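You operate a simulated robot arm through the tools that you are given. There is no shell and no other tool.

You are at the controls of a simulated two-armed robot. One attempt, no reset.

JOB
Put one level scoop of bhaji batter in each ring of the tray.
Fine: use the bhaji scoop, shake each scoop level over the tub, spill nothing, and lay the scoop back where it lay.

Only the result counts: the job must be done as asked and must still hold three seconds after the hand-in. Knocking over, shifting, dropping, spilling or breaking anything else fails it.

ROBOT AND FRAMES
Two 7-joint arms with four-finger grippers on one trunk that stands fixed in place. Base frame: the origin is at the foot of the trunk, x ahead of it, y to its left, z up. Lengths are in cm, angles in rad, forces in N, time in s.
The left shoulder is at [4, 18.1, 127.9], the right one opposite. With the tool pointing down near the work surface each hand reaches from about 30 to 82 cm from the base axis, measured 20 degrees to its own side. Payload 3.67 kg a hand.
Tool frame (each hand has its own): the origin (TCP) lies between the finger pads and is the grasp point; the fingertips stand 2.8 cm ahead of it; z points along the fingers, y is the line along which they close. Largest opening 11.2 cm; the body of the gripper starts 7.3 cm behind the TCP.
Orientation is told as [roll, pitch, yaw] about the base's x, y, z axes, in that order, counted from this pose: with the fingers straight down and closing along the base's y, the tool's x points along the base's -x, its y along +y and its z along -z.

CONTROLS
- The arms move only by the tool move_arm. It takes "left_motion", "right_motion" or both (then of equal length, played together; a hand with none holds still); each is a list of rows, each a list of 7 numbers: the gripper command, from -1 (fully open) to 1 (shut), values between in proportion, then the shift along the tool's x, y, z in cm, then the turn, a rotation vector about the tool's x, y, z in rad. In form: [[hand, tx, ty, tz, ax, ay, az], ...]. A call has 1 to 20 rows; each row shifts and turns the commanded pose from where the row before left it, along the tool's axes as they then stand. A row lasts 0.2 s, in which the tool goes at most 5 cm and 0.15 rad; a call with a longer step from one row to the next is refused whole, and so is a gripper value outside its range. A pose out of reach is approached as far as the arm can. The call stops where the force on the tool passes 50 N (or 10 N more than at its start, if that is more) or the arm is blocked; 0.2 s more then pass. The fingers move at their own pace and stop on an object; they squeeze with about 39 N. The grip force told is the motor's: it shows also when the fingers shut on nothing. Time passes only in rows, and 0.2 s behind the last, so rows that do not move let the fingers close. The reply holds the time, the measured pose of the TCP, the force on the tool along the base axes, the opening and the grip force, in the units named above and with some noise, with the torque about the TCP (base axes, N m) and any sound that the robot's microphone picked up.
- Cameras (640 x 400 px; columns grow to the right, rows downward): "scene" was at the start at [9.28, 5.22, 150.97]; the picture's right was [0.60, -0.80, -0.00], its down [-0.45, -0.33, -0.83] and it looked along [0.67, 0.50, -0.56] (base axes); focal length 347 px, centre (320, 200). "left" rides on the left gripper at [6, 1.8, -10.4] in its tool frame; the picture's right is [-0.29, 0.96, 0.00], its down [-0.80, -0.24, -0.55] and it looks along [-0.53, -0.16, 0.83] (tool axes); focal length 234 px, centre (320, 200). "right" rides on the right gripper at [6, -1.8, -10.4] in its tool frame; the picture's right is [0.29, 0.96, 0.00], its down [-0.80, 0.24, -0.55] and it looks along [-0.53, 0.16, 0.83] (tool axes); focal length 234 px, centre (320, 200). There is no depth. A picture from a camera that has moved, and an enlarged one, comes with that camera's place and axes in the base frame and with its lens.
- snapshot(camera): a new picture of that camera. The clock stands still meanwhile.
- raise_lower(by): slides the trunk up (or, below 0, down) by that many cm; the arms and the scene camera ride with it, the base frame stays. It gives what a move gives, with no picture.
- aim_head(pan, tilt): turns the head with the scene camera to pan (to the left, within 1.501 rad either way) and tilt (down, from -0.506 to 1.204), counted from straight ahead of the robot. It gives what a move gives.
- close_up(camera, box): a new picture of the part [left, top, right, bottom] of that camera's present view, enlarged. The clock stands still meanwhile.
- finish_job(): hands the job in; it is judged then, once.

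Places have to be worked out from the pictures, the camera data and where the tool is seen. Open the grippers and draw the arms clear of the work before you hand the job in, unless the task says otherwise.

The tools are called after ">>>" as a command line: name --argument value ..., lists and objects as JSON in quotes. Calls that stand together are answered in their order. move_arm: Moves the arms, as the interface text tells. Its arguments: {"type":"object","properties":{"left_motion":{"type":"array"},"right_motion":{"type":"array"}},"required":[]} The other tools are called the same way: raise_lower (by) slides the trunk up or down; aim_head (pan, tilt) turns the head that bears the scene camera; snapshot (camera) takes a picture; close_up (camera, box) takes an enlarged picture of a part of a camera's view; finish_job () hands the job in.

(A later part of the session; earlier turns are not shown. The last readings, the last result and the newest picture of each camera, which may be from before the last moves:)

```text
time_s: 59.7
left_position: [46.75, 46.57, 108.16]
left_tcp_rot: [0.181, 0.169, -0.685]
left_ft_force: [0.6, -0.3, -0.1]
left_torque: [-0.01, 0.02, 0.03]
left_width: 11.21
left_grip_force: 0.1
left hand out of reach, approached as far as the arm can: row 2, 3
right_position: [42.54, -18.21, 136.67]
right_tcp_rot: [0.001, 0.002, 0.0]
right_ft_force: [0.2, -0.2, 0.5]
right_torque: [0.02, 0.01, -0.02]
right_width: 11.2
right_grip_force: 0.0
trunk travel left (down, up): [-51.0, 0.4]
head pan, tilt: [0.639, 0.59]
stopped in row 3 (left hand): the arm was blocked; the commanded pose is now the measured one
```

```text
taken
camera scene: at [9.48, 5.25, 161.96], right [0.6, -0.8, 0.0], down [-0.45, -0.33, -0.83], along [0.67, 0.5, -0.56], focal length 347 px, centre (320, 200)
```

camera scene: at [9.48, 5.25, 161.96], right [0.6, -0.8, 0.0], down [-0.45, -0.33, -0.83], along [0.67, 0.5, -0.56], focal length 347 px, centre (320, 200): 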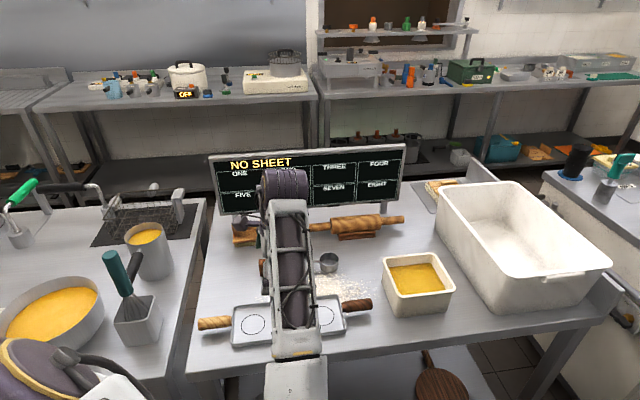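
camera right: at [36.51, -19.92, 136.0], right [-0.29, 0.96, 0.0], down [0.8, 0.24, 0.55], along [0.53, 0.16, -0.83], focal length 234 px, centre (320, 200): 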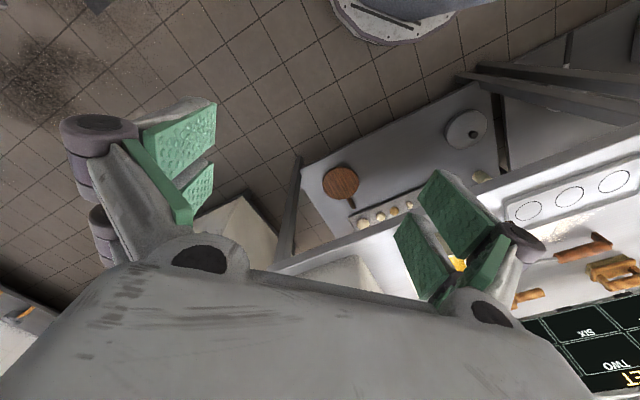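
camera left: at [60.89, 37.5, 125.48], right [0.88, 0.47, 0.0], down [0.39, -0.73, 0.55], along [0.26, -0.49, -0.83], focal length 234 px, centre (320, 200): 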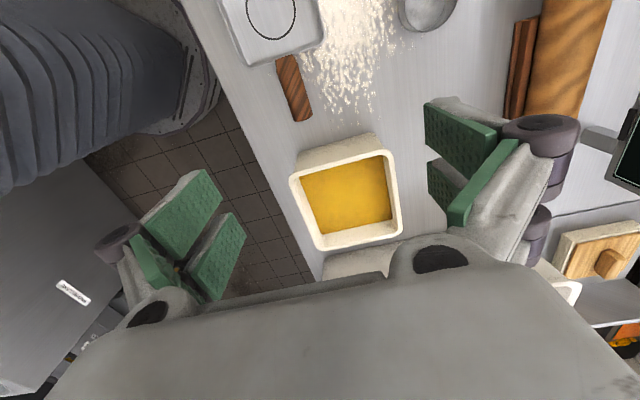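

The arm has ended in a different elbow posture, with the forearm low over the tray. The tray and the other items look unmoved. I'll lift the hand straight up in small steps to give the elbow room, then unwind it.

>>> move_arm --left_motion '[[-1, 0, 0, -2, 0, 0, 0], [-1, 0, 0, -2, 0, 0, 0], [-1, 0, 0, -2, 0, 0, 0], [-1, 0, 0, -2, 0, 0, 0]]'

>>> snapshot --camera "scene"

>>> snapshot --camera "left"

>>> snapshot --camera "right"

```text
time_s: 60.9
left_position: [45.81, 48.73, 117.14]
left_tcp_rot: [0.239, 0.212, -0.624]
left_ft_force: [-0.6, 0.8, -0.9]
left_torque: [-0.03, 0.02, 0.01]
left_width: 11.2
left_grip_force: 0.0
left hand out of reach, approached as far as the arm can: row 4
right_position: [42.29, -18.27, 136.65]
right_tcp_rot: [0.0, 0.001, 0.001]
right_ft_force: [-0.1, 0.5, 0.2]
right_torque: [0.04, -0.01, -0.01]
right_width: 11.2
right_grip_force: 0.1
trunk travel left (down, up): [-51.0, 0.4]
head pan, tilt: [0.639, 0.59]
stopped in row 4 (left hand): the arm was blocked; the commanded pose is now the measured one
```

```text
taken
camera scene: at [9.33, 5.22, 161.97], right [0.6, -0.8, 0.0], down [-0.45, -0.33, -0.83], along [0.67, 0.5, -0.56], focal length 347 px, centre (320, 200)
```

scene: 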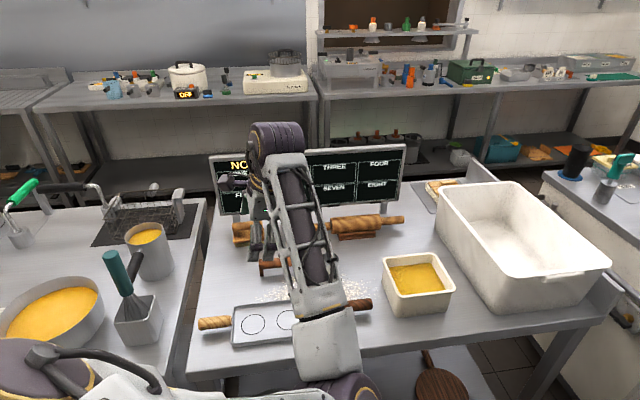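

```text
taken
camera left: at [42.64, 50.14, 128.71], right [0.81, 0.56, 0.16], down [0.5, -0.81, 0.3], along [0.3, -0.17, -0.94], focal length 234 px, centre (320, 200)
```

left: 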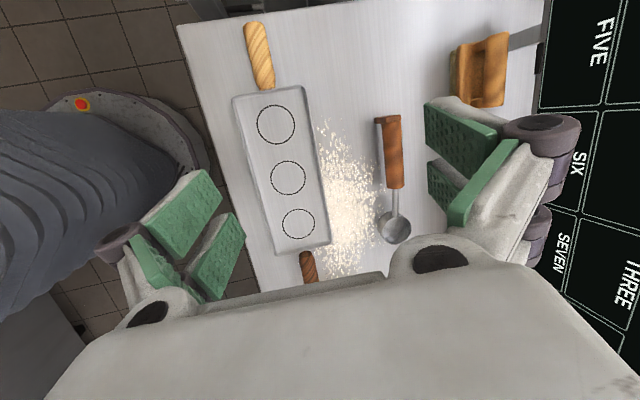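

```text
taken
camera right: at [36.36, -19.98, 147.05], right [-0.29, 0.96, 0.0], down [0.8, 0.24, 0.55], along [0.53, 0.16, -0.83], focal length 234 px, centre (320, 200)
```

right: 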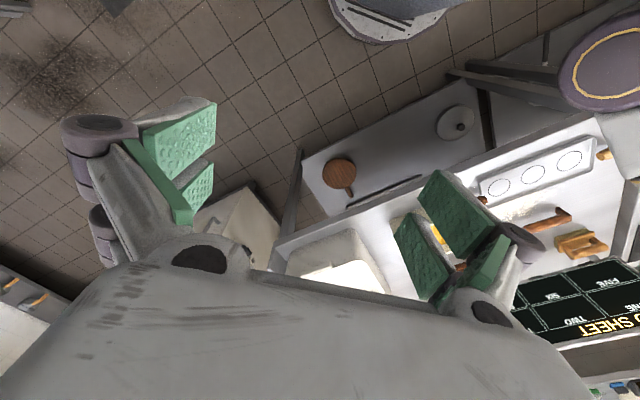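

Nothing on the table has been disturbed, but the elbow has swung to the inside. I'll stretch the arm forward and up, where the elbow straightens, so it can swing back to its usual side.

>>> move_arm --left_motion '[[-1, -2.4, 1.7, -1, 0, 0, 0], [-1, -2.4, 1.7, -1, 0, 0, 0], [-1, -2.4, 1.7, -1, 0, 0, 0], [-1, -2.4, 1.7, -1, 0, 0, 0], [-1, -2.4, 1.7, -1, 0, 0, 0]]'

>>> snapshot --camera "scene"

```text
time_s: 62.1
left_position: [60.78, 46.57, 121.32]
left_tcp_rot: [0.233, 0.211, -0.627]
left_ft_force: [-0.4, -0.4, 0.3]
left_torque: [-0.02, 0.04, 0.0]
left_width: 11.22
left_grip_force: 0.0
right_position: [42.46, -18.09, 136.54]
right_tcp_rot: [0.0, 0.0, 0.001]
right_ft_force: [0.3, -0.4, 0.3]
right_torque: [0.0, 0.0, 0.03]
right_width: 11.22
right_grip_force: 0.0
trunk travel left (down, up): [-51.0, 0.4]
head pan, tilt: [0.639, 0.59]
```

```text
taken
camera scene: at [9.4, 5.22, 161.97], right [0.6, -0.8, 0.0], down [-0.45, -0.33, -0.83], along [0.67, 0.5, -0.56], focal length 347 px, centre (320, 200)
```

scene: 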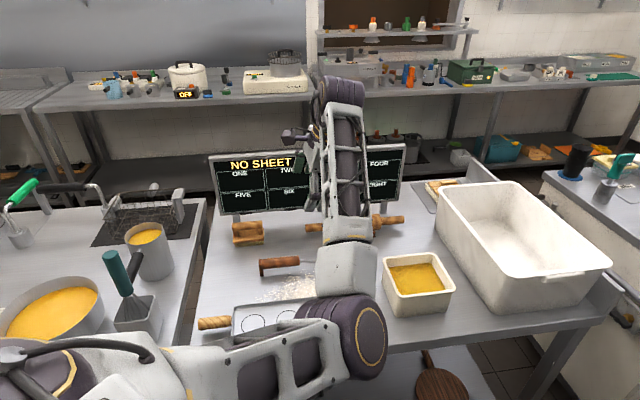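

The elbow is now clearly on the inside (right). I'll stretch the arm further toward full reach and see whether the elbow swings back.

>>> move_arm --left_motion '[[-1, -0.6, 3.2, -1, 0, 0, 0], [-1, -0.6, 3.2, -1, 0, 0, 0], [-1, -0.6, 3.2, -1, 0, 0, 0], [-1, -0.6, 3.2, -1, 0, 0, 0]]'

>>> snapshot --camera "scene"

```text
time_s: 63.1
left_position: [70.59, 53.8, 127.39]
left_tcp_rot: [0.234, 0.211, -0.627]
left_ft_force: [0.1, 0.3, -0.8]
left_torque: [-0.01, 0.0, 0.02]
left_width: 11.19
left_grip_force: 0.0
right_position: [42.39, -18.11, 136.69]
right_tcp_rot: [0.0, -0.002, 0.0]
right_ft_force: [-0.6, -0.1, 0.6]
right_torque: [0.0, 0.02, 0.01]
right_width: 11.21
right_grip_force: 0.2
trunk travel left (down, up): [-51.0, 0.4]
head pan, tilt: [0.639, 0.59]
```

```text
taken
camera scene: at [9.31, 5.3, 161.97], right [0.6, -0.8, 0.0], down [-0.45, -0.33, -0.83], along [0.67, 0.5, -0.56], focal length 347 px, centre (320, 200)
```

scene: 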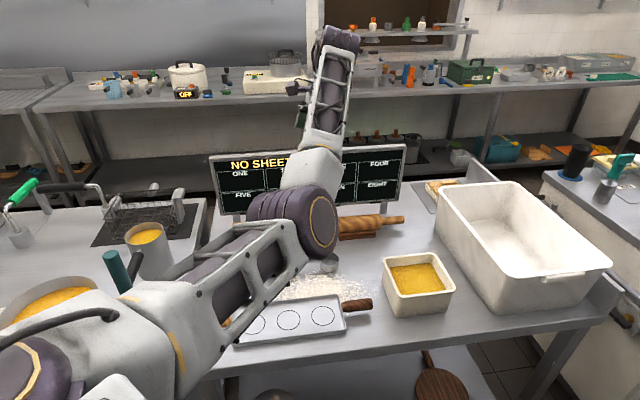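

The arm is straighter now. I'll correct the hand's tilt here and extend a little more.

>>> move_arm --left_motion '[[-1, 0, 0, 0, 0.078, -0.07, 0], [-1, 0, 0, 0, 0.078, -0.07, 0], [-1, 0, 0, 0, 0.078, -0.07, 0], [-1, -0.4, 2.5, -1.5, 0, 0, 0.05], [-1, -0.4, 2.5, -1.5, 0, 0, 0.05], [-1, 0, 0, 0, 0, 0, 0]]'

>>> snapshot --camera "scene"

```text
time_s: 64.5
left_position: [72.0, 55.43, 129.58]
left_tcp_rot: [-0.003, 0.001, -0.752]
left_ft_force: [0.1, 0.2, 0.3]
left_torque: [-0.03, 0.01, 0.04]
left_width: 11.18
left_grip_force: 0.0
left hand out of reach, approached as far as the arm can: row 5
right_position: [42.49, -18.27, 136.57]
right_tcp_rot: [0.0, 0.002, -0.001]
right_ft_force: [0.6, -0.2, 0.1]
right_torque: [-0.02, 0.01, 0.0]
right_width: 11.19
right_grip_force: 0.1
trunk travel left (down, up): [-51.0, 0.4]
head pan, tilt: [0.639, 0.59]
```

```text
taken
camera scene: at [9.46, 5.15, 161.96], right [0.6, -0.8, 0.0], down [-0.45, -0.33, -0.83], along [0.67, 0.5, -0.56], focal length 347 px, centre (320, 200)
```

scene: 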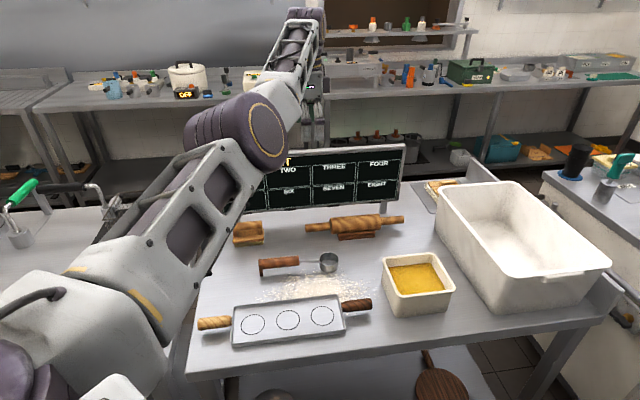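

The arm is nearly straight and the elbow has come up. I'll retract toward the scoop and check how the elbow folds.

>>> move_arm --left_motion '[[-1, 1.84, -1.56, 1.0, 0, 0, 0.033], [-1, 1.84, -1.56, 1.0, 0, 0, 0], [-1, 1.84, -1.56, 1.0, 0, 0, 0], [-1, 1.84, -1.56, 1.0, 0, 0, 0], [-1, 1.84, -1.56, 1.0, 0, 0, 0], [-1, 0, 0, 0, 0, 0, 0]]'

>>> snapshot --camera "scene"

```text
time_s: 65.9
left_position: [59.71, 56.24, 124.75]
left_tcp_rot: [-0.002, 0.003, -0.784]
left_ft_force: [-0.1, 1.2, -0.3]
left_torque: [-0.02, -0.03, 0.0]
left_width: 11.18
left_grip_force: 0.1
right_position: [42.14, -18.15, 136.72]
right_tcp_rot: [0.001, 0.0, 0.0]
right_ft_force: [-0.8, 0.0, 0.6]
right_torque: [-0.02, -0.07, 0.01]
right_width: 11.19
right_grip_force: 0.2
trunk travel left (down, up): [-51.0, 0.4]
head pan, tilt: [0.639, 0.59]
```

```text
taken
camera scene: at [9.22, 5.25, 161.98], right [0.6, -0.8, 0.0], down [-0.45, -0.33, -0.83], along [0.67, 0.5, -0.56], focal length 347 px, centre (320, 200)
```

scene: 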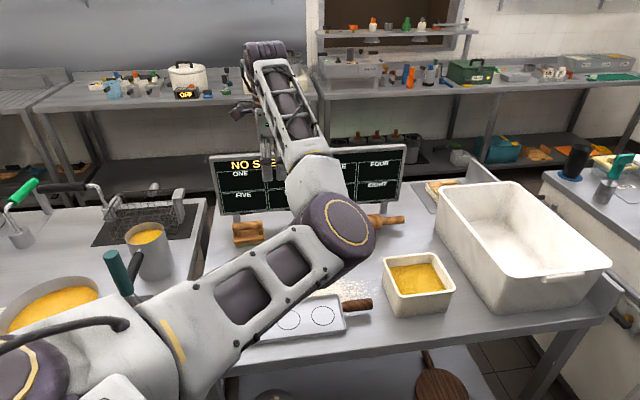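

The IK keeps the elbow on its present side. I'll stretch out again and turn the hand about the arm's own axis, fingers swinging to the right, so the upper arm's swivel carries the elbow up and over to the left.

>>> move_arm --left_motion '[[-1, -1.84, 1.56, -1.0, 0, 0, 0], [-1, -1.84, 1.56, -1.0, 0, 0, 0], [-1, -1.84, 1.56, -1.0, 0, 0, 0], [-1, -1.84, 1.56, -1.0, 0, 0, 0], [-1, -1.5, 1.3, -1.0, 0, 0, 0], [-1, 0, 0, 0, 0, -0.14, 0], [-1, 0, 0, 0, 0, -0.14, 0], [-1, 0, 0, 0, 0, -0.14, 0], [-1, 0, 0, 0, 0, -0.14, 0], [-1, 0, 0, 0, 0, -0.14, 0]]'

>>> snapshot --camera "scene"

```text
time_s: 68.1
left_position: [71.55, 55.47, 129.73]
left_tcp_rot: [-0.004, -0.703, -0.781]
left_ft_force: [-0.2, 0.1, 0.3]
left_torque: [0.01, 0.03, 0.02]
left_width: 11.19
left_grip_force: 0.1
right_position: [42.4, -18.12, 136.78]
right_tcp_rot: [0.0, 0.001, 0.0]
right_ft_force: [-0.2, 0.4, 0.7]
right_torque: [0.01, -0.04, 0.01]
right_width: 11.18
right_grip_force: 0.0
trunk travel left (down, up): [-51.0, 0.4]
head pan, tilt: [0.639, 0.59]
```

```text
taken
camera scene: at [9.29, 5.29, 161.97], right [0.6, -0.8, 0.0], down [-0.45, -0.33, -0.83], along [0.67, 0.5, -0.56], focal length 347 px, centre (320, 200)
```

scene: 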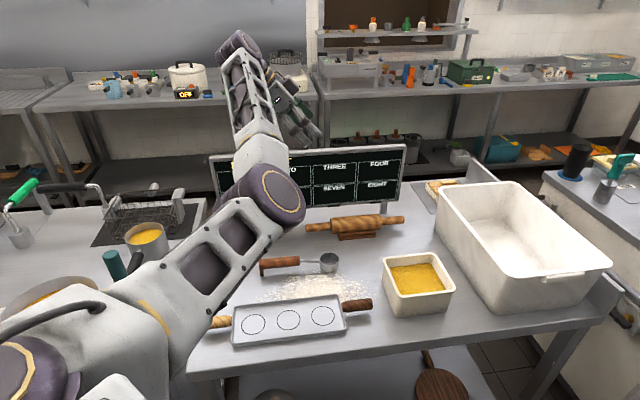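

The hand's turn pulled the wrist inward and bent the elbow again. I'll extend along the arm and go on turning about the wrist so the arm stays straight.

>>> move_arm --left_motion '[[-1, 0, 1.5, 0, 0, 0, 0], [-1, 0, 1.5, 0, 0, 0, 0], [-1, -2.8, 0, -0.2, 0, -0.14, 0], [-1, -2.8, 0, -0.2, 0, -0.14, 0], [-1, -2.8, 0, -0.2, 0, -0.14, 0], [-1, -2.8, 0, -0.2, 0, -0.14, 0]]'

>>> snapshot --camera "scene"

```text
time_s: 69.5
left_position: [78.1, 53.02, 139.0]
left_tcp_rot: [-0.007, -1.26, -0.778]
left_ft_force: [-0.2, 0.5, -0.1]
left_torque: [0.02, -0.01, 0.0]
left_width: 11.2
left_grip_force: 0.0
right_position: [42.45, -18.25, 136.77]
right_tcp_rot: [0.001, 0.001, 0.0]
right_ft_force: [-0.2, 0.2, -1.4]
right_torque: [0.0, 0.01, 0.02]
right_width: 11.2
right_grip_force: 0.1
trunk travel left (down, up): [-51.0, 0.4]
head pan, tilt: [0.639, 0.59]
```

```text
taken
camera scene: at [9.29, 5.16, 161.97], right [0.6, -0.8, 0.0], down [-0.45, -0.33, -0.83], along [0.67, 0.5, -0.56], focal length 347 px, centre (320, 200)
```

scene: 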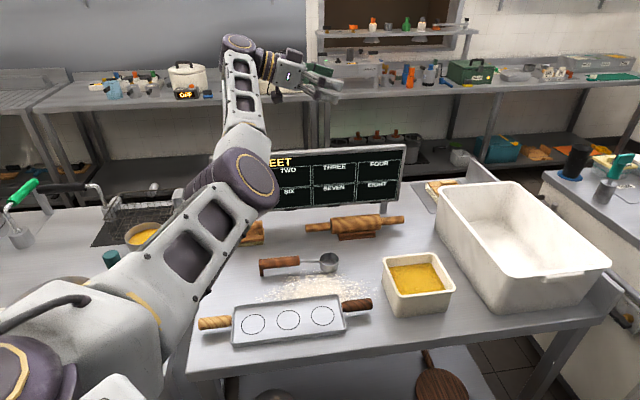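

The hand now points right with the arm nearly straight. I'll pull back with this orientation, to see where the elbow goes, before turning the hand down again.

>>> move_arm --left_motion '[[-1, 0, -3, 0, 0, 0, 0], [-1, 0, -3, 0, 0, 0, 0], [-1, 0, -3, 0, 0, 0, 0], [-1, 0, -3, 0, 0, 0, 0], [-1, 0, -3, 0, 0, 0, 0], [-1, 0, -3, 0, 0, 0, 0]]'

>>> snapshot --camera "scene"

```text
time_s: 70.9
left_position: [65.22, 40.31, 138.93]
left_tcp_rot: [-0.009, -1.259, -0.777]
left_ft_force: [0.7, 0.7, -0.7]
left_torque: [0.02, 0.01, 0.02]
left_width: 11.19
left_grip_force: 0.1
right_position: [42.26, -18.21, 136.78]
right_tcp_rot: [-0.001, -0.001, -0.001]
right_ft_force: [-1.2, -0.4, 0.6]
right_torque: [0.0, -0.04, 0.0]
right_width: 11.2
right_grip_force: 0.1
trunk travel left (down, up): [-51.0, 0.4]
head pan, tilt: [0.639, 0.59]
```

```text
taken
camera scene: at [9.18, 5.18, 161.98], right [0.6, -0.8, 0.0], down [-0.45, -0.33, -0.83], along [0.67, 0.5, -0.56], focal length 347 px, centre (320, 200)
```

scene: 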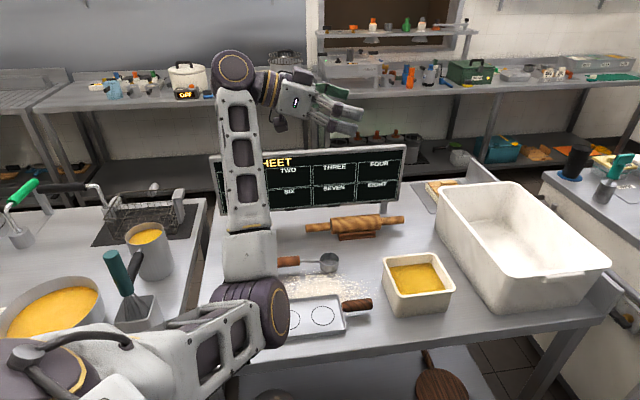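

The elbow has moved from the inside to below, which is the right way round. I'll turn the hand back down about the wrist in this bent pose.

>>> move_arm --left_motion '[[-1, 2.8, 0, -0.2, 0, 0.14, 0], [-1, 2.8, 0, -0.2, 0, 0.14, 0], [-1, 2.8, 0, -0.2, 0, 0.14, 0], [-1, 2.8, 0, -0.2, 0, 0.14, 0], [-1, 2.8, 0, -0.2, 0, 0.14, 0]]'

>>> snapshot --camera "scene"

```text
time_s: 72.1
left_position: [59.28, 46.35, 128.15]
left_tcp_rot: [-0.004, -0.556, -0.782]
left_ft_force: [-0.1, 0.5, 0.2]
left_torque: [-0.03, -0.02, 0.0]
left_width: 11.2
left_grip_force: 0.1
right_position: [42.32, -18.14, 136.74]
right_tcp_rot: [-0.001, 0.0, 0.0]
right_ft_force: [0.2, -0.1, -0.1]
right_torque: [0.02, -0.01, -0.02]
right_width: 11.19
right_grip_force: 0.0
trunk travel left (down, up): [-51.0, 0.4]
head pan, tilt: [0.639, 0.59]
```

```text
taken
camera scene: at [9.21, 5.29, 161.98], right [0.6, -0.8, 0.0], down [-0.45, -0.33, -0.83], along [0.67, 0.5, -0.56], focal length 347 px, centre (320, 200)
```

scene: 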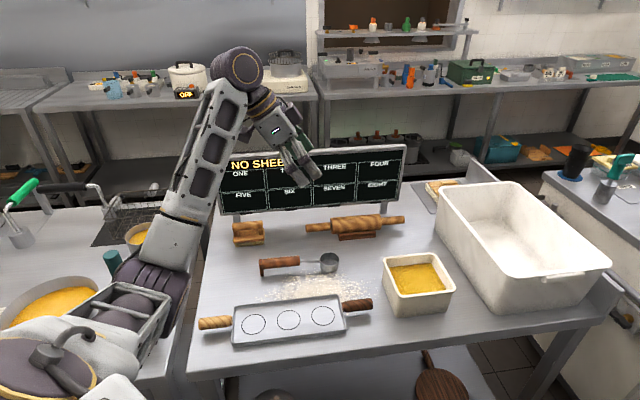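

The elbow has now swung out to the left. I'll finish turning the hand straight down.

>>> move_arm --left_motion '[[-1, 2.8, 0, -0.2, 0, 0.14, 0], [-1, 2.8, 0, -0.2, 0, 0.14, 0], [-1, 2.8, 0, -0.2, 0, 0.14, 0], [-1, 2.8, 0, -0.2, 0, 0.136, 0], [-1, 0, 0, 0, 0, 0, 0]]'

>>> snapshot --camera "scene"

```text
time_s: 73.3
left_position: [51.59, 53.91, 124.94]
left_tcp_rot: [-0.002, -0.002, -0.783]
left_ft_force: [1.2, 0.5, 0.0]
left_torque: [0.03, 0.04, 0.0]
left_width: 11.21
left_grip_force: 0.0
right_position: [42.34, -18.24, 136.65]
right_tcp_rot: [0.0, 0.001, 0.0]
right_ft_force: [0.4, 0.2, 0.3]
right_torque: [0.02, -0.02, -0.03]
right_width: 11.19
right_grip_force: 0.1
trunk travel left (down, up): [-51.0, 0.4]
head pan, tilt: [0.639, 0.59]
```

```text
taken
camera scene: at [9.29, 5.24, 161.97], right [0.6, -0.8, 0.0], down [-0.45, -0.33, -0.83], along [0.67, 0.5, -0.56], focal length 347 px, centre (320, 200)
```

scene: 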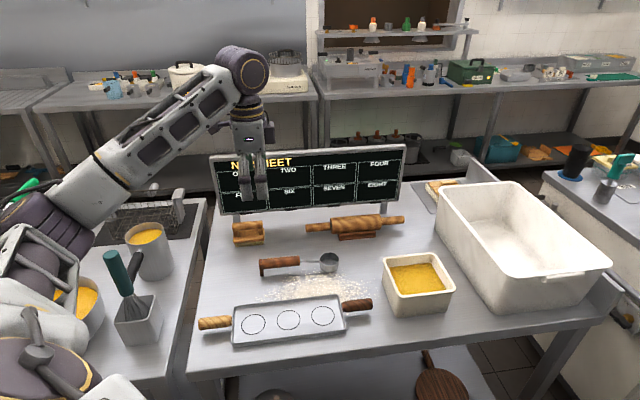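

The elbow is out on the left again and nothing on the table has moved. I'll rehearse the other pour: yaw -45°, rolling the fingers forward, at the ring 1 grip point (the tightest one), with the trunk raised.

>>> move_arm --left_motion '[[0, 2.96, -1.57, 3.1, 0, 0, 0], [0, 2.96, -1.57, 3.1, 0, 0, 0], [0, 2.96, -1.57, 3.1, 0, 0, 0], [0, 2.96, -1.57, 3.1, 0, 0, 0], [0, 2.96, -1.57, 3.1, 0, 0, 0], [0, 2.96, -1.57, 3.1, 0, 0, 0], [0, 0, 0, 0, 0, 0, 0]]'

>>> move_arm --left_motion '[[0, 0, 0, 0, -0.12, 0, 0], [0, 0, 0, 0, -0.12, 0, 0], [0, 0, 0, 0, -0.12, 0, 0], [0, 0, 0, 0, -0.12, 0, 0], [0, 0, 0, 0, -0.12, 0, 0], [0, 0, 0, 0, -0.12, 0, 0], [0, 0, 0, 0, -0.12, 0, 0], [0, 0, 0, 0, -0.12, 0, 0]]'

>>> snapshot --camera "scene"

```text
time_s: 74.9
left_position: [32.29, 59.74, 106.62]
left_tcp_rot: [-0.001, -0.003, -0.783]
left_ft_force: [-0.2, 0.4, 0.1]
left_torque: [0.0, -0.04, 0.01]
left_width: 5.59
left_grip_force: 0.0
right_position: [42.25, -18.25, 136.7]
right_tcp_rot: [0.0, -0.001, 0.002]
right_ft_force: [-0.1, -0.3, 0.7]
right_torque: [0.01, -0.01, 0.03]
right_width: 11.2
right_grip_force: 0.1
trunk travel left (down, up): [-51.0, 0.4]
head pan, tilt: [0.639, 0.59]
```

```text
time_s: 76.7
left_position: [32.43, 59.72, 106.32]
left_tcp_rot: [0.96, 0.0, -0.784]
left_ft_force: [-0.3, -0.1, 0.5]
left_torque: [-0.03, -0.01, 0.0]
left_width: 5.58
left_grip_force: 0.1
right_position: [42.37, -18.28, 136.69]
right_tcp_rot: [-0.001, 0.0, -0.001]
right_ft_force: [0.0, 0.5, 0.5]
right_torque: [0.03, 0.02, 0.0]
right_width: 11.2
right_grip_force: 0.0
trunk travel left (down, up): [-51.0, 0.4]
head pan, tilt: [0.639, 0.59]
```

```text
taken
camera scene: at [9.28, 5.25, 161.97], right [0.6, -0.8, 0.0], down [-0.45, -0.33, -0.83], along [0.67, 0.5, -0.56], focal length 347 px, centre (320, 200)
```

scene: 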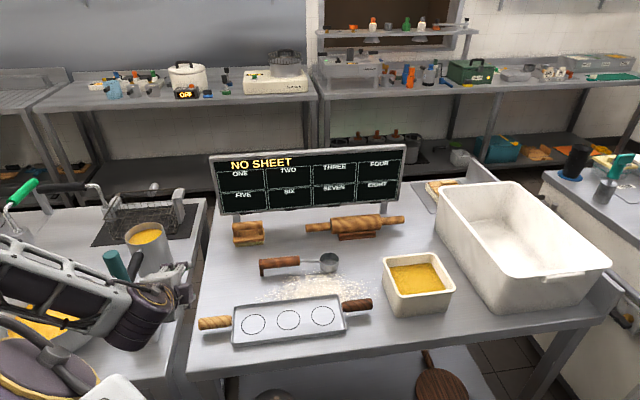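

That half of the roll was clean. I'll go on to about 1.9 rad.

>>> move_arm --left_motion '[[0, 0, 0, 0, -0.12, 0, 0], [0, 0, 0, 0, -0.12, 0, 0], [0, 0, 0, 0, -0.12, 0, 0], [0, 0, 0, 0, -0.12, 0, 0], [0, 0, 0, 0, -0.12, 0, 0], [0, 0, 0, 0, -0.12, 0, 0], [0, 0, 0, 0, -0.12, 0, 0], [0, 0, 0, 0, -0.12, 0, 0]]'

>>> snapshot --camera "scene"

```text
time_s: 78.5
left_position: [32.39, 59.74, 106.55]
left_tcp_rot: [1.921, -0.004, -0.782]
left_ft_force: [0.6, 0.1, 0.0]
left_torque: [0.04, -0.01, 0.02]
left_width: 5.61
left_grip_force: 0.2
right_position: [42.47, -18.16, 136.6]
right_tcp_rot: [-0.001, -0.001, 0.001]
right_ft_force: [0.3, -0.5, -0.2]
right_torque: [0.0, -0.01, -0.01]
right_width: 11.19
right_grip_force: 0.1
trunk travel left (down, up): [-51.0, 0.4]
head pan, tilt: [0.639, 0.59]
```

```text
taken
camera scene: at [9.31, 5.27, 161.97], right [0.6, -0.8, 0.0], down [-0.45, -0.33, -0.83], along [0.67, 0.5, -0.56], focal length 347 px, centre (320, 200)
```

scene: 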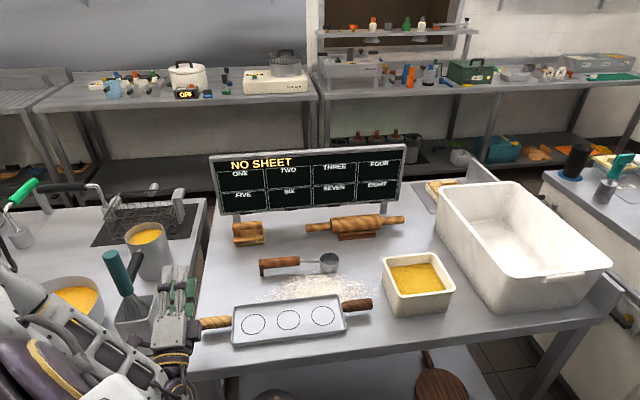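

The full roll held its position, so I'll roll back and check that the arm returns to the same posture.

>>> move_arm --left_motion '[[0, 0, 0, 0, 0.12, 0, 0], [0, 0, 0, 0, 0.12, 0, 0], [0, 0, 0, 0, 0.12, 0, 0], [0, 0, 0, 0, 0.12, 0, 0], [0, 0, 0, 0, 0.12, 0, 0], [0, 0, 0, 0, 0.12, 0, 0], [0, 0, 0, 0, 0.12, 0, 0], [0, 0, 0, 0, 0.12, 0, 0], [0, 0, 0, 0, 0.12, 0, 0], [0, 0, 0, 0, 0.12, 0, 0], [0, 0, 0, 0, 0.12, 0, 0], [0, 0, 0, 0, 0.12, 0, 0], [0, 0, 0, 0, 0.12, 0, 0], [0, 0, 0, 0, 0.12, 0, 0], [0, 0, 0, 0, 0.12, 0, 0], [0, 0, 0, 0, 0.12, 0, 0], [0, 0, 0, 0, 0, 0, 0]]'

>>> snapshot --camera "scene"

```text
time_s: 82.1
left_position: [32.4, 60.07, 106.7]
left_tcp_rot: [0.054, 0.014, -0.769]
left_ft_force: [0.6, -0.9, 0.2]
left_torque: [0.04, 0.01, 0.02]
left_width: 5.59
left_grip_force: 0.0
left hand out of reach, approached as far as the arm can: row 15
right_position: [42.67, -18.47, 136.46]
right_tcp_rot: [0.002, 0.001, -0.001]
right_ft_force: [0.2, 0.2, 0.4]
right_torque: [0.05, 0.03, -0.02]
right_width: 11.2
right_grip_force: 0.1
trunk travel left (down, up): [-51.0, 0.4]
head pan, tilt: [0.639, 0.59]
```

```text
taken
camera scene: at [9.59, 4.83, 161.97], right [0.6, -0.8, 0.0], down [-0.45, -0.33, -0.83], along [0.67, 0.5, -0.56], focal length 347 px, centre (320, 200)
```

scene: 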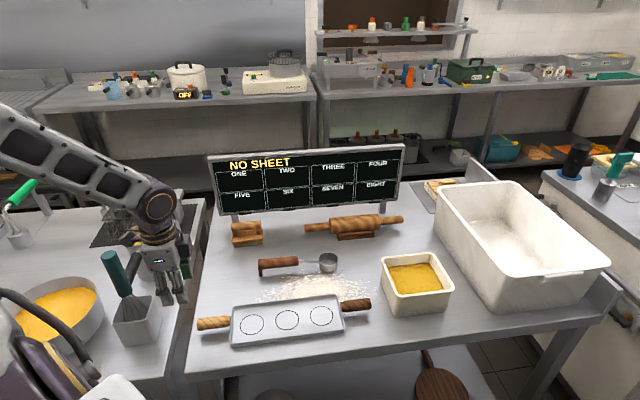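

It returned with the elbow in its normal upper-left place and only a small residual tilt. I'll repeat the roll from this posture to be sure it stays smooth.

>>> move_arm --left_motion '[[0, 0, 0, 0, 0.054, -0.014, 0.016], [0, 0, 0, 0, -0.12, 0, 0], [0, 0, 0, 0, -0.12, 0, 0], [0, 0, 0, 0, -0.12, 0, 0], [0, 0, 0, 0, -0.12, 0, 0], [0, 0, 0, 0, -0.12, 0, 0], [0, 0, 0, 0, -0.12, 0, 0], [0, 0, 0, 0, -0.12, 0, 0], [0, 0, 0, 0, -0.12, 0, 0]]'

>>> move_arm --left_motion '[[0, 0, 0, 0, -0.12, 0, 0], [0, 0, 0, 0, -0.12, 0, 0], [0, 0, 0, 0, -0.12, 0, 0], [0, 0, 0, 0, -0.12, 0, 0], [0, 0, 0, 0, -0.12, 0, 0], [0, 0, 0, 0, -0.12, 0, 0], [0, 0, 0, 0, -0.12, 0, 0], [0, 0, 0, 0, -0.12, 0, 0]]'

>>> snapshot --camera "scene"

```text
time_s: 84.1
left_position: [32.28, 60.33, 106.59]
left_tcp_rot: [0.961, -0.002, -0.784]
left_ft_force: [-0.2, 0.8, 0.6]
left_torque: [0.02, 0.0, 0.0]
left_width: 5.61
left_grip_force: 0.1
right_position: [42.36, -18.14, 136.61]
right_tcp_rot: [-0.001, -0.001, 0.001]
right_ft_force: [-0.2, -0.4, 0.1]
right_torque: [0.02, 0.02, -0.05]
right_width: 11.19
right_grip_force: 0.0
trunk travel left (down, up): [-51.0, 0.4]
head pan, tilt: [0.639, 0.59]
```

```text
time_s: 85.9
left_position: [32.27, 60.48, 106.61]
left_tcp_rot: [1.925, 0.0, -0.784]
left_ft_force: [-0.9, -0.7, -0.8]
left_torque: [-0.02, 0.01, -0.03]
left_width: 5.58
left_grip_force: 0.0
right_position: [42.42, -18.23, 136.61]
right_tcp_rot: [0.0, 0.0, 0.001]
right_ft_force: [0.0, 0.1, 0.0]
right_torque: [-0.03, 0.01, -0.01]
right_width: 11.21
right_grip_force: 0.1
trunk travel left (down, up): [-51.0, 0.4]
head pan, tilt: [0.639, 0.59]
```

```text
taken
camera scene: at [9.31, 5.27, 161.97], right [0.6, -0.8, 0.0], down [-0.45, -0.33, -0.83], along [0.67, 0.5, -0.56], focal length 347 px, centre (320, 200)
```

scene: 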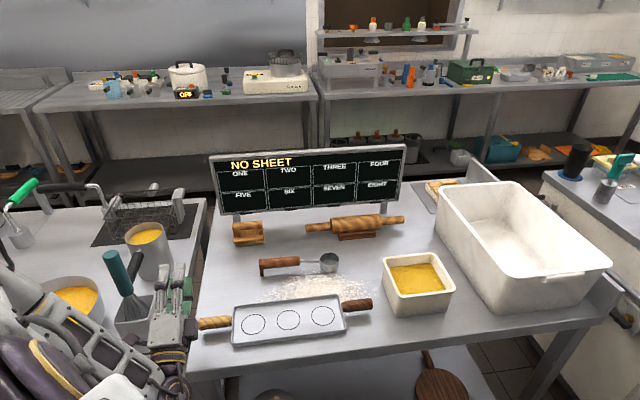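

The roll works smoothly from the normal posture too, so yaw -45° is the posture I'll pour in. I'll roll back and rise, then go above the scoop handle.

>>> move_arm --left_motion '[[0, 0, 0, 0, 0.12, 0, 0], [0, 0, 0, 0, 0.12, 0, 0], [0, 0, 0, 0, 0.12, 0, 0], [0, 0, 0, 0, 0.12, 0, 0], [0, 0, 0, 0, 0.12, 0, 0], [0, 0, 0, 0, 0.12, 0, 0], [0, 0, 0, 0, 0.12, 0, 0], [0, 0, 0, 0, 0.12, 0, 0], [0, 0, 0, 0, 0.12, 0, 0], [0, 0, 0, 0, 0.12, 0, 0], [0, 0, 0, 0, 0.12, 0, 0], [0, 0, 0, 0, 0.12, 0, 0], [0, 0, 0, 0, 0.12, 0, 0], [0, 0, 0, 0, 0.12, 0, 0], [0, 0, 0, 0, 0.12, 0, 0], [0, 0, 0, 0, 0.12, 0, 0], [0, 0, 0, 0, 0, 0, 0]]'

```text
time_s: 89.5
left_position: [32.1, 60.33, 106.6]
left_tcp_rot: [0.057, 0.015, -0.78]
left_ft_force: [0.2, -0.5, -0.2]
left_torque: [0.01, -0.01, 0.0]
left_width: 5.6
left_grip_force: 0.0
left hand out of reach, approached as far as the arm can: row 14
right_position: [42.54, -18.5, 136.62]
right_tcp_rot: [0.001, 0.001, 0.0]
right_ft_force: [-0.6, 0.4, 0.4]
right_torque: [0.04, -0.01, -0.01]
right_width: 11.2
right_grip_force: 0.0
trunk travel left (down, up): [-51.0, 0.4]
head pan, tilt: [0.639, 0.59]
```

The return repeats well. I'll fix the small tilt and go above the handle at (59.7, 56.5) with the fingers open, then look straight down at it.

>>> move_arm --left_motion '[[-1, 0, 0, 0, 0.057, -0.015, 0.005], [-1, 0, 0, -2.7, 0, 0, 0], [-1, 0, 0, -2.7, 0, 0, 0], [-1, -3.71, 2.79, 0, 0, 0, 0], [-1, -3.71, 2.79, 0, 0, 0, 0], [-1, -3.71, 2.79, 0, 0, 0, 0], [-1, -3.71, 2.79, 0, 0, 0, 0], [-1, -3.71, 2.79, 0, 0, 0, 0], [-1, -3.71, 2.79, 0, 0, 0, 0], [-1, 0, 0, 2, 0, 0, 0], [-1, 0, 0, 0, 0, 0, 0]]'

>>> snapshot --camera "left"

>>> snapshot --camera "scene"

```text
time_s: 91.9
left_position: [59.52, 56.87, 109.88]
left_tcp_rot: [0.0, -0.003, -0.784]
left_ft_force: [-0.7, 0.2, 0.2]
left_torque: [-0.02, -0.04, 0.0]
left_width: 11.24
left_grip_force: 0.1
right_position: [42.08, -18.15, 136.73]
right_tcp_rot: [-0.001, 0.0, -0.001]
right_ft_force: [-0.7, 0.7, -0.3]
right_torque: [-0.01, -0.01, -0.01]
right_width: 11.21
right_grip_force: 0.0
trunk travel left (down, up): [-51.0, 0.4]
head pan, tilt: [0.639, 0.59]
```

```text
taken
camera left: at [56.72, 62.23, 120.31], right [0.88, 0.47, 0.0], down [0.39, -0.73, 0.56], along [0.26, -0.49, -0.83], focal length 234 px, centre (320, 200)
```

left: 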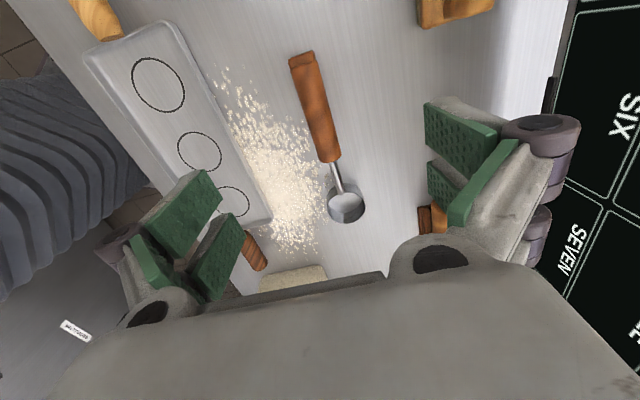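

```text
taken
camera scene: at [9.07, 5.37, 161.98], right [0.6, -0.8, 0.0], down [-0.45, -0.33, -0.83], along [0.67, 0.5, -0.56], focal length 347 px, centre (320, 200)
```

scene: 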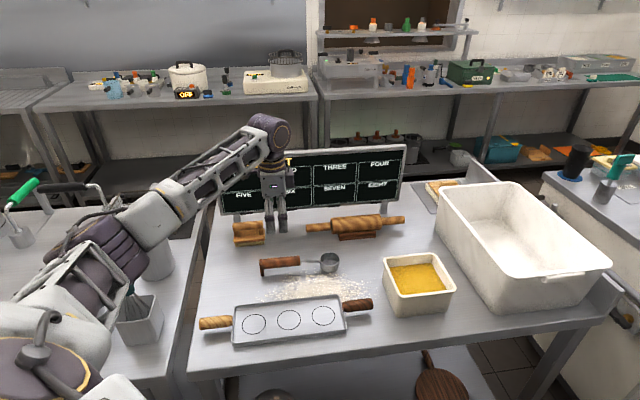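

The posture is good and the hand is over the handle. I'll zoom in to check the handle line before going down.

>>> close_up --camera "left" --box '[270, 40, 390, 230]'

>>> close_up --camera "scene" --box '[240, 230, 360, 300]'

```text
2.11 times, centred on (330, 135) of left
camera zoom: at [56.72, 62.23, 120.31], right [0.88, 0.47, 0.0], down [0.39, -0.73, 0.56], along [0.26, -0.49, -0.83], focal length 493 px, centre (299, 337)
```

zoom: 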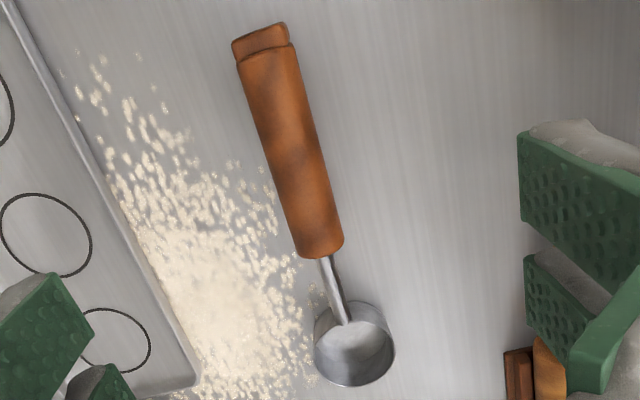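

```text
5.33 times, centred on (300, 265) of scene
camera zoom: at [9.07, 5.37, 161.98], right [0.6, -0.8, 0.0], down [-0.45, -0.33, -0.83], along [0.67, 0.5, -0.56], focal length 1849 px, centre (427, -147)
```

zoom: 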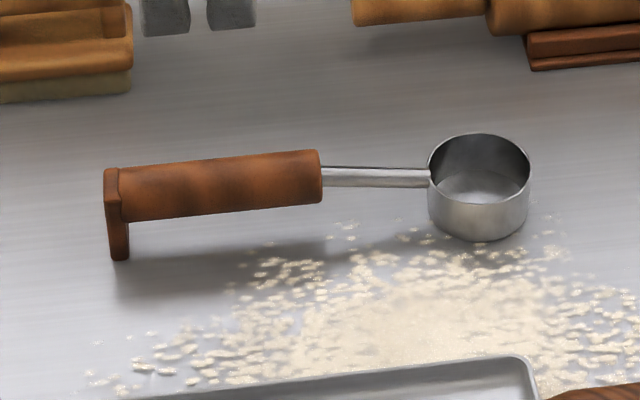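

The handle line agrees with my estimate: x + y ≈ 116.05, axis at z ≈ 93.1. With the fingers half open I'll go down to TCP z ≈ 95 first.

>>> move_arm --left_motion '[[0, -0.1, -0.24, 3, 0, -0.003, 0.003], [0, 0, 0, 3, 0, 0, 0], [0, 0, 0, 3, 0, 0, 0], [0, 0, 0, 3, 0, 0, 0], [0, 0, 0, 2, 0, 0, 0], [0, 0, 0, 0.8, 0, 0, 0], [0, 0, 0, 0, 0, 0, 0]]'

>>> snapshot --camera "scene"

>>> snapshot --camera "left"

>>> close_up --camera "scene" --box '[220, 190, 360, 300]'

```text
time_s: 93.5
left_position: [59.47, 56.4, 95.1]
left_tcp_rot: [0.001, -0.004, -0.789]
left_ft_force: [-0.4, 0.0, -0.2]
left_torque: [0.0, -0.01, 0.0]
left_width: 5.61
left_grip_force: 0.1
right_position: [42.44, -18.14, 136.73]
right_tcp_rot: [0.001, 0.001, 0.0]
right_ft_force: [-0.3, -0.3, 0.5]
right_torque: [-0.02, -0.01, 0.02]
right_width: 11.21
right_grip_force: 0.1
trunk travel left (down, up): [-51.0, 0.4]
head pan, tilt: [0.639, 0.59]
```

```text
taken
camera scene: at [9.28, 5.21, 161.97], right [0.6, -0.8, 0.0], down [-0.45, -0.33, -0.83], along [0.67, 0.5, -0.56], focal length 347 px, centre (320, 200)
```

scene: 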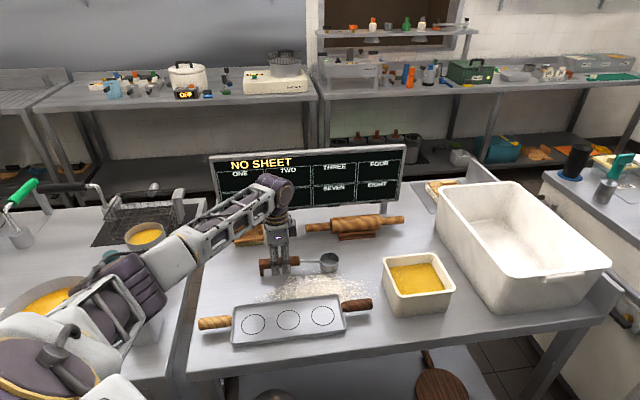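

```text
taken
camera left: at [56.65, 61.86, 105.48], right [0.88, 0.47, 0.0], down [0.39, -0.73, 0.56], along [0.26, -0.49, -0.83], focal length 234 px, centre (320, 200)
```

left: 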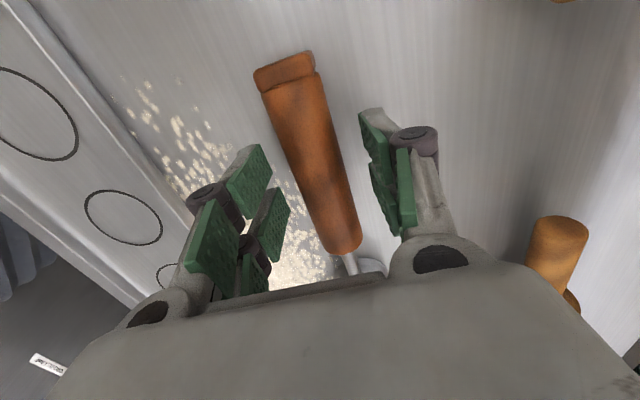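

```text
3.64 times, centred on (290, 245) of scene
camera zoom: at [9.28, 5.21, 161.97], right [0.6, -0.8, 0.0], down [-0.45, -0.33, -0.83], along [0.67, 0.5, -0.56], focal length 1261 px, centre (429, 36)
```

zoom: 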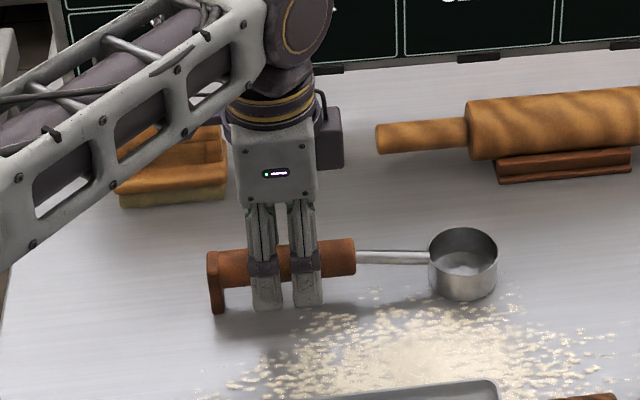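

The fingers straddle the handle with clearance on both sides. I'll lower to z ≈ 93.7 and close on it.

>>> move_arm --left_motion '[[0, 0, 0, 0.7, 0, 0, 0], [0, 0, 0, 0.7, 0, 0, 0], [0, 0, 0, 0, 0, 0, 0], [0.4, 0, 0, 0, 0, 0, 0], [1, 0, 0, 0, 0, 0, 0], [1, 0, 0, 0, 0, 0, 0], [1, 0, 0, 0, 0, 0, 0]]'

>>> close_up --camera "scene" --box '[220, 190, 360, 300]'

>>> snapshot --camera "left"

```text
time_s: 95.1
left_position: [59.51, 56.38, 93.68]
left_tcp_rot: [-0.001, -0.004, -0.788]
left_ft_force: [0.6, -0.3, -0.1]
left_torque: [-0.02, -0.02, -0.01]
left_width: 2.69
left_grip_force: 39.5
right_position: [42.32, -18.29, 136.78]
right_tcp_rot: [0.0, 0.001, 0.001]
right_ft_force: [-0.5, -0.4, 0.2]
right_torque: [0.0, 0.03, 0.01]
right_width: 11.21
right_grip_force: 0.0
trunk travel left (down, up): [-51.0, 0.4]
head pan, tilt: [0.639, 0.59]
```

```text
3.64 times, centred on (290, 245) of scene
camera zoom: at [9.29, 5.21, 161.97], right [0.6, -0.8, 0.0], down [-0.45, -0.33, -0.83], along [0.67, 0.5, -0.56], focal length 1261 px, centre (429, 36)
```

zoom: 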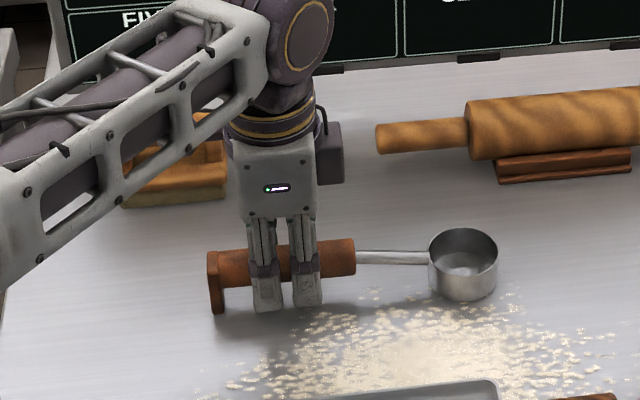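

```text
taken
camera left: at [56.66, 61.89, 104.08], right [0.88, 0.47, 0.0], down [0.39, -0.73, 0.56], along [0.26, -0.49, -0.83], focal length 234 px, centre (320, 200)
```

left: 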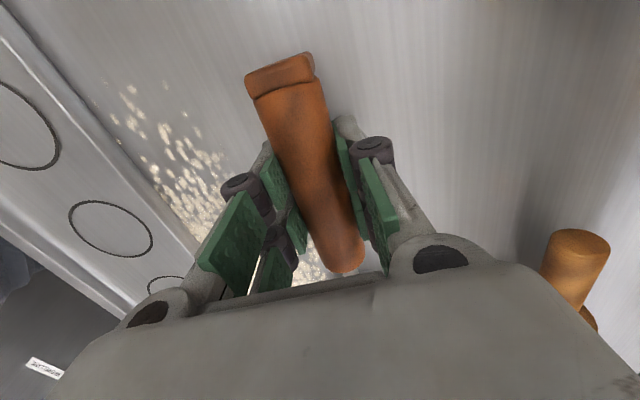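

It's gripped: width 2.69, 39.5 N. The laid-down pose to return to is TCP (59.51, 56.38, 93.68) at yaw -0.788. I'll lift slowly by 4 cm and check that the scoop stays level.

>>> move_arm --left_motion '[[1, 0, 0, -0.5, 0, 0, 0], [1, 0, 0, -1, 0, 0, 0], [1, 0, 0, -1, 0, 0, 0], [1, 0, 0, -1, 0, 0, 0], [1, 0, 0, -0.5, 0, 0, 0], [1, 0, 0, 0, 0, 0, 0]]'

>>> close_up --camera "scene" --box '[220, 190, 360, 300]'

>>> snapshot --camera "left"

```text
time_s: 96.5
left_position: [59.46, 56.51, 97.61]
left_tcp_rot: [0.0, -0.004, -0.79]
left_ft_force: [0.5, -0.1, -1.4]
left_torque: [0.01, 0.0, 0.0]
left_width: 2.66
left_grip_force: 39.1
right_position: [42.39, -18.17, 136.68]
right_tcp_rot: [-0.001, 0.001, 0.0]
right_ft_force: [-0.2, -0.4, -0.3]
right_torque: [0.02, 0.01, -0.03]
right_width: 11.19
right_grip_force: 0.1
trunk travel left (down, up): [-51.0, 0.4]
head pan, tilt: [0.639, 0.59]
```

```text
3.64 times, centred on (290, 245) of scene
camera zoom: at [9.3, 5.22, 161.97], right [0.6, -0.8, 0.0], down [-0.45, -0.33, -0.83], along [0.67, 0.5, -0.56], focal length 1261 px, centre (429, 36)
```

zoom: 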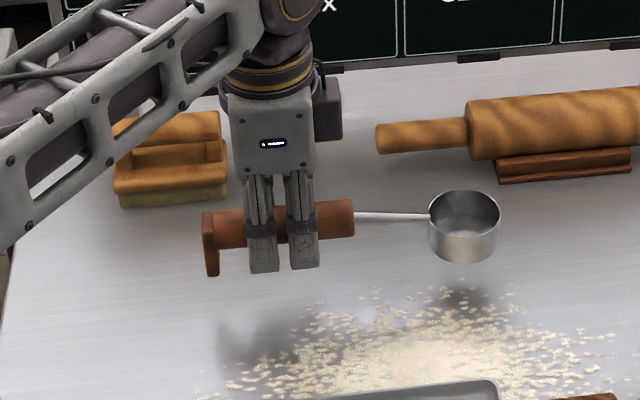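

```text
taken
camera left: at [56.65, 61.88, 108.08], right [0.88, 0.47, 0.0], down [0.39, -0.73, 0.56], along [0.26, -0.49, -0.83], focal length 234 px, centre (320, 200)
```

left: 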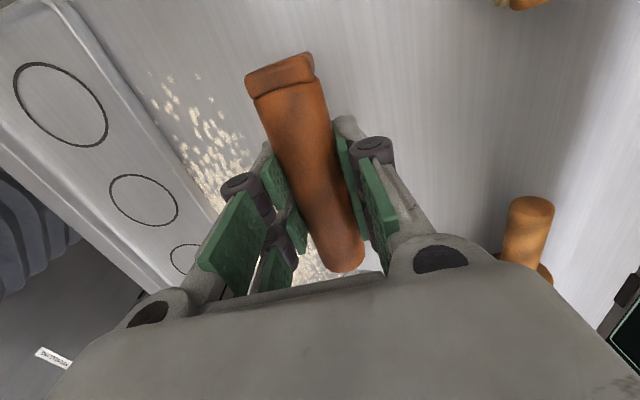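

The scoop is lifted and level, and it weighs about 1.2 N. I'll raise it to a carrying height and bring the right hand across, high up, so its camera looks down into the tub.

>>> move_arm --left_motion '[[1, 0, 0, -2, 0, 0, 0], [1, 0, 0, -2, 0, 0, 0], [1, 0, 0, -2, 0, 0, 0], [1, 0, 0, -2, 0, 0, 0], [1, 0, 0, -2, 0, 0, 0], [1, 0, 0, -2, 0, 0, 0], [1, 0, 0, -1, 0, 0, 0], [1, 0, 0, 0, 0, 0, 0]]' --right_motion '[[-1, 0, 3, -1, 0, 0, 0], [-1, 0, 4, -1, 0, 0, 0], [-1, 0, 4, -1, 0, 0, 0], [-1, 0, 4, -1, 0, 0, 0], [-1, 0, 4, -0.5, 0, 0, 0], [-1, 0, 4, 0, 0, 0, 0], [-1, 0, 3, 0, 0, 0, 0], [-1, 0, 0, 0, 0, 0, 0]]'

>>> snapshot --camera "right"

>>> snapshot --camera "scene"

```text
time_s: 98.3
left_position: [59.37, 56.52, 110.84]
left_tcp_rot: [0.001, -0.003, -0.786]
left_ft_force: [-0.1, 0.6, -0.9]
left_torque: [0.03, 0.04, 0.0]
left_width: 2.67
left_grip_force: 39.4
right_position: [42.42, 7.78, 141.25]
right_tcp_rot: [0.0, 0.001, 0.0]
right_ft_force: [1.1, 0.9, -0.2]
right_torque: [0.02, -0.01, -0.01]
right_width: 11.2
right_grip_force: 0.0
trunk travel left (down, up): [-51.0, 0.4]
head pan, tilt: [0.639, 0.59]
```

```text
taken
camera right: at [36.37, 5.98, 151.58], right [-0.29, 0.96, 0.0], down [0.8, 0.24, 0.55], along [0.53, 0.16, -0.83], focal length 234 px, centre (320, 200)
```

right: 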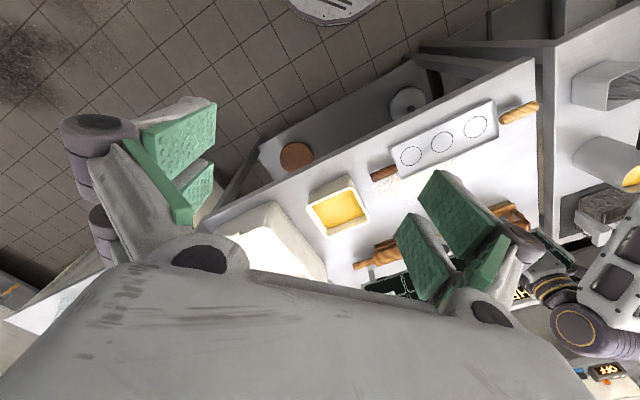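

```text
taken
camera scene: at [9.3, 5.15, 161.97], right [0.6, -0.8, 0.0], down [-0.45, -0.33, -0.83], along [0.67, 0.5, -0.56], focal length 347 px, centre (320, 200)
```

scene: 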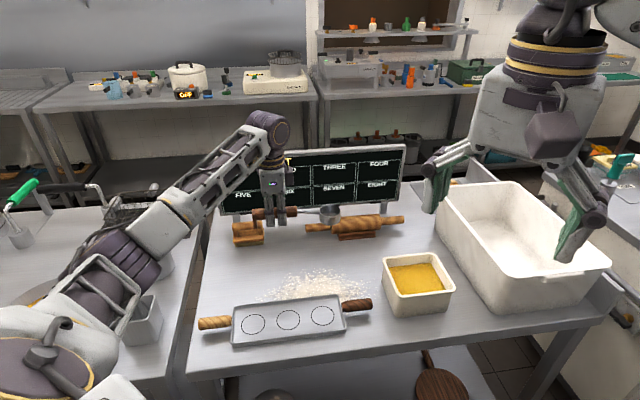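

Both cameras now see the tub well. I'll zoom in from the right camera to refine the tub's and rings' places.

>>> close_up --camera "right" --box '[290, 160, 390, 250]'

>>> close_up --camera "right" --box '[360, 90, 560, 190]'

>>> close_up --camera "scene" --box '[370, 240, 470, 330]'

```text
4.44 times, centred on (340, 205) of right
camera zoom: at [36.37, 5.98, 151.58], right [-0.29, 0.96, 0.0], down [0.8, 0.24, 0.55], along [0.53, 0.16, -0.83], focal length 1041 px, centre (231, 178)
```

zoom: 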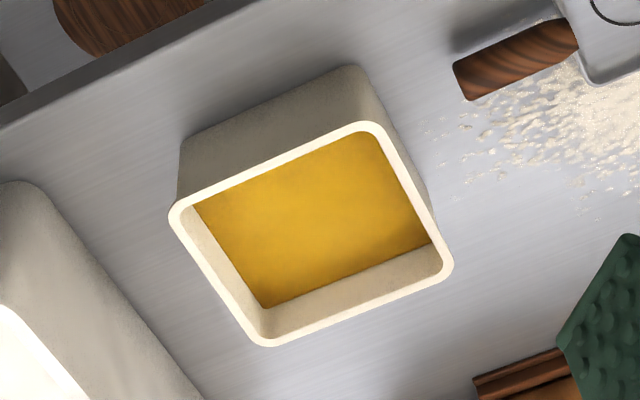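

```text
3.20 times, centred on (460, 140) of right
camera zoom: at [36.37, 5.98, 151.58], right [-0.29, 0.96, 0.0], down [0.8, 0.24, 0.55], along [0.53, 0.16, -0.83], focal length 749 px, centre (-128, 392)
```

zoom: 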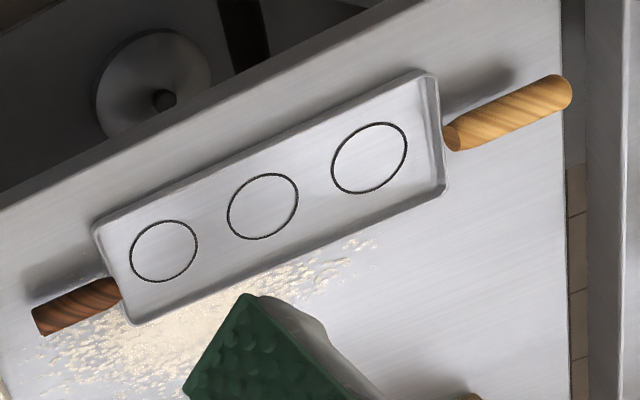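

```text
4.44 times, centred on (420, 285) of scene
camera zoom: at [9.3, 5.15, 161.97], right [0.6, -0.8, 0.0], down [-0.45, -0.33, -0.83], along [0.67, 0.5, -0.56], focal length 1541 px, centre (-124, -178)
```

zoom: 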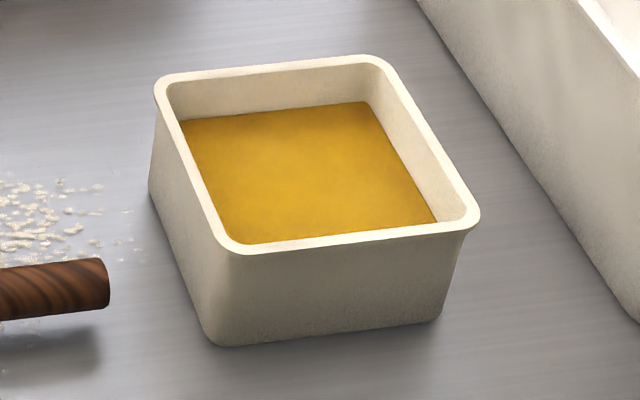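

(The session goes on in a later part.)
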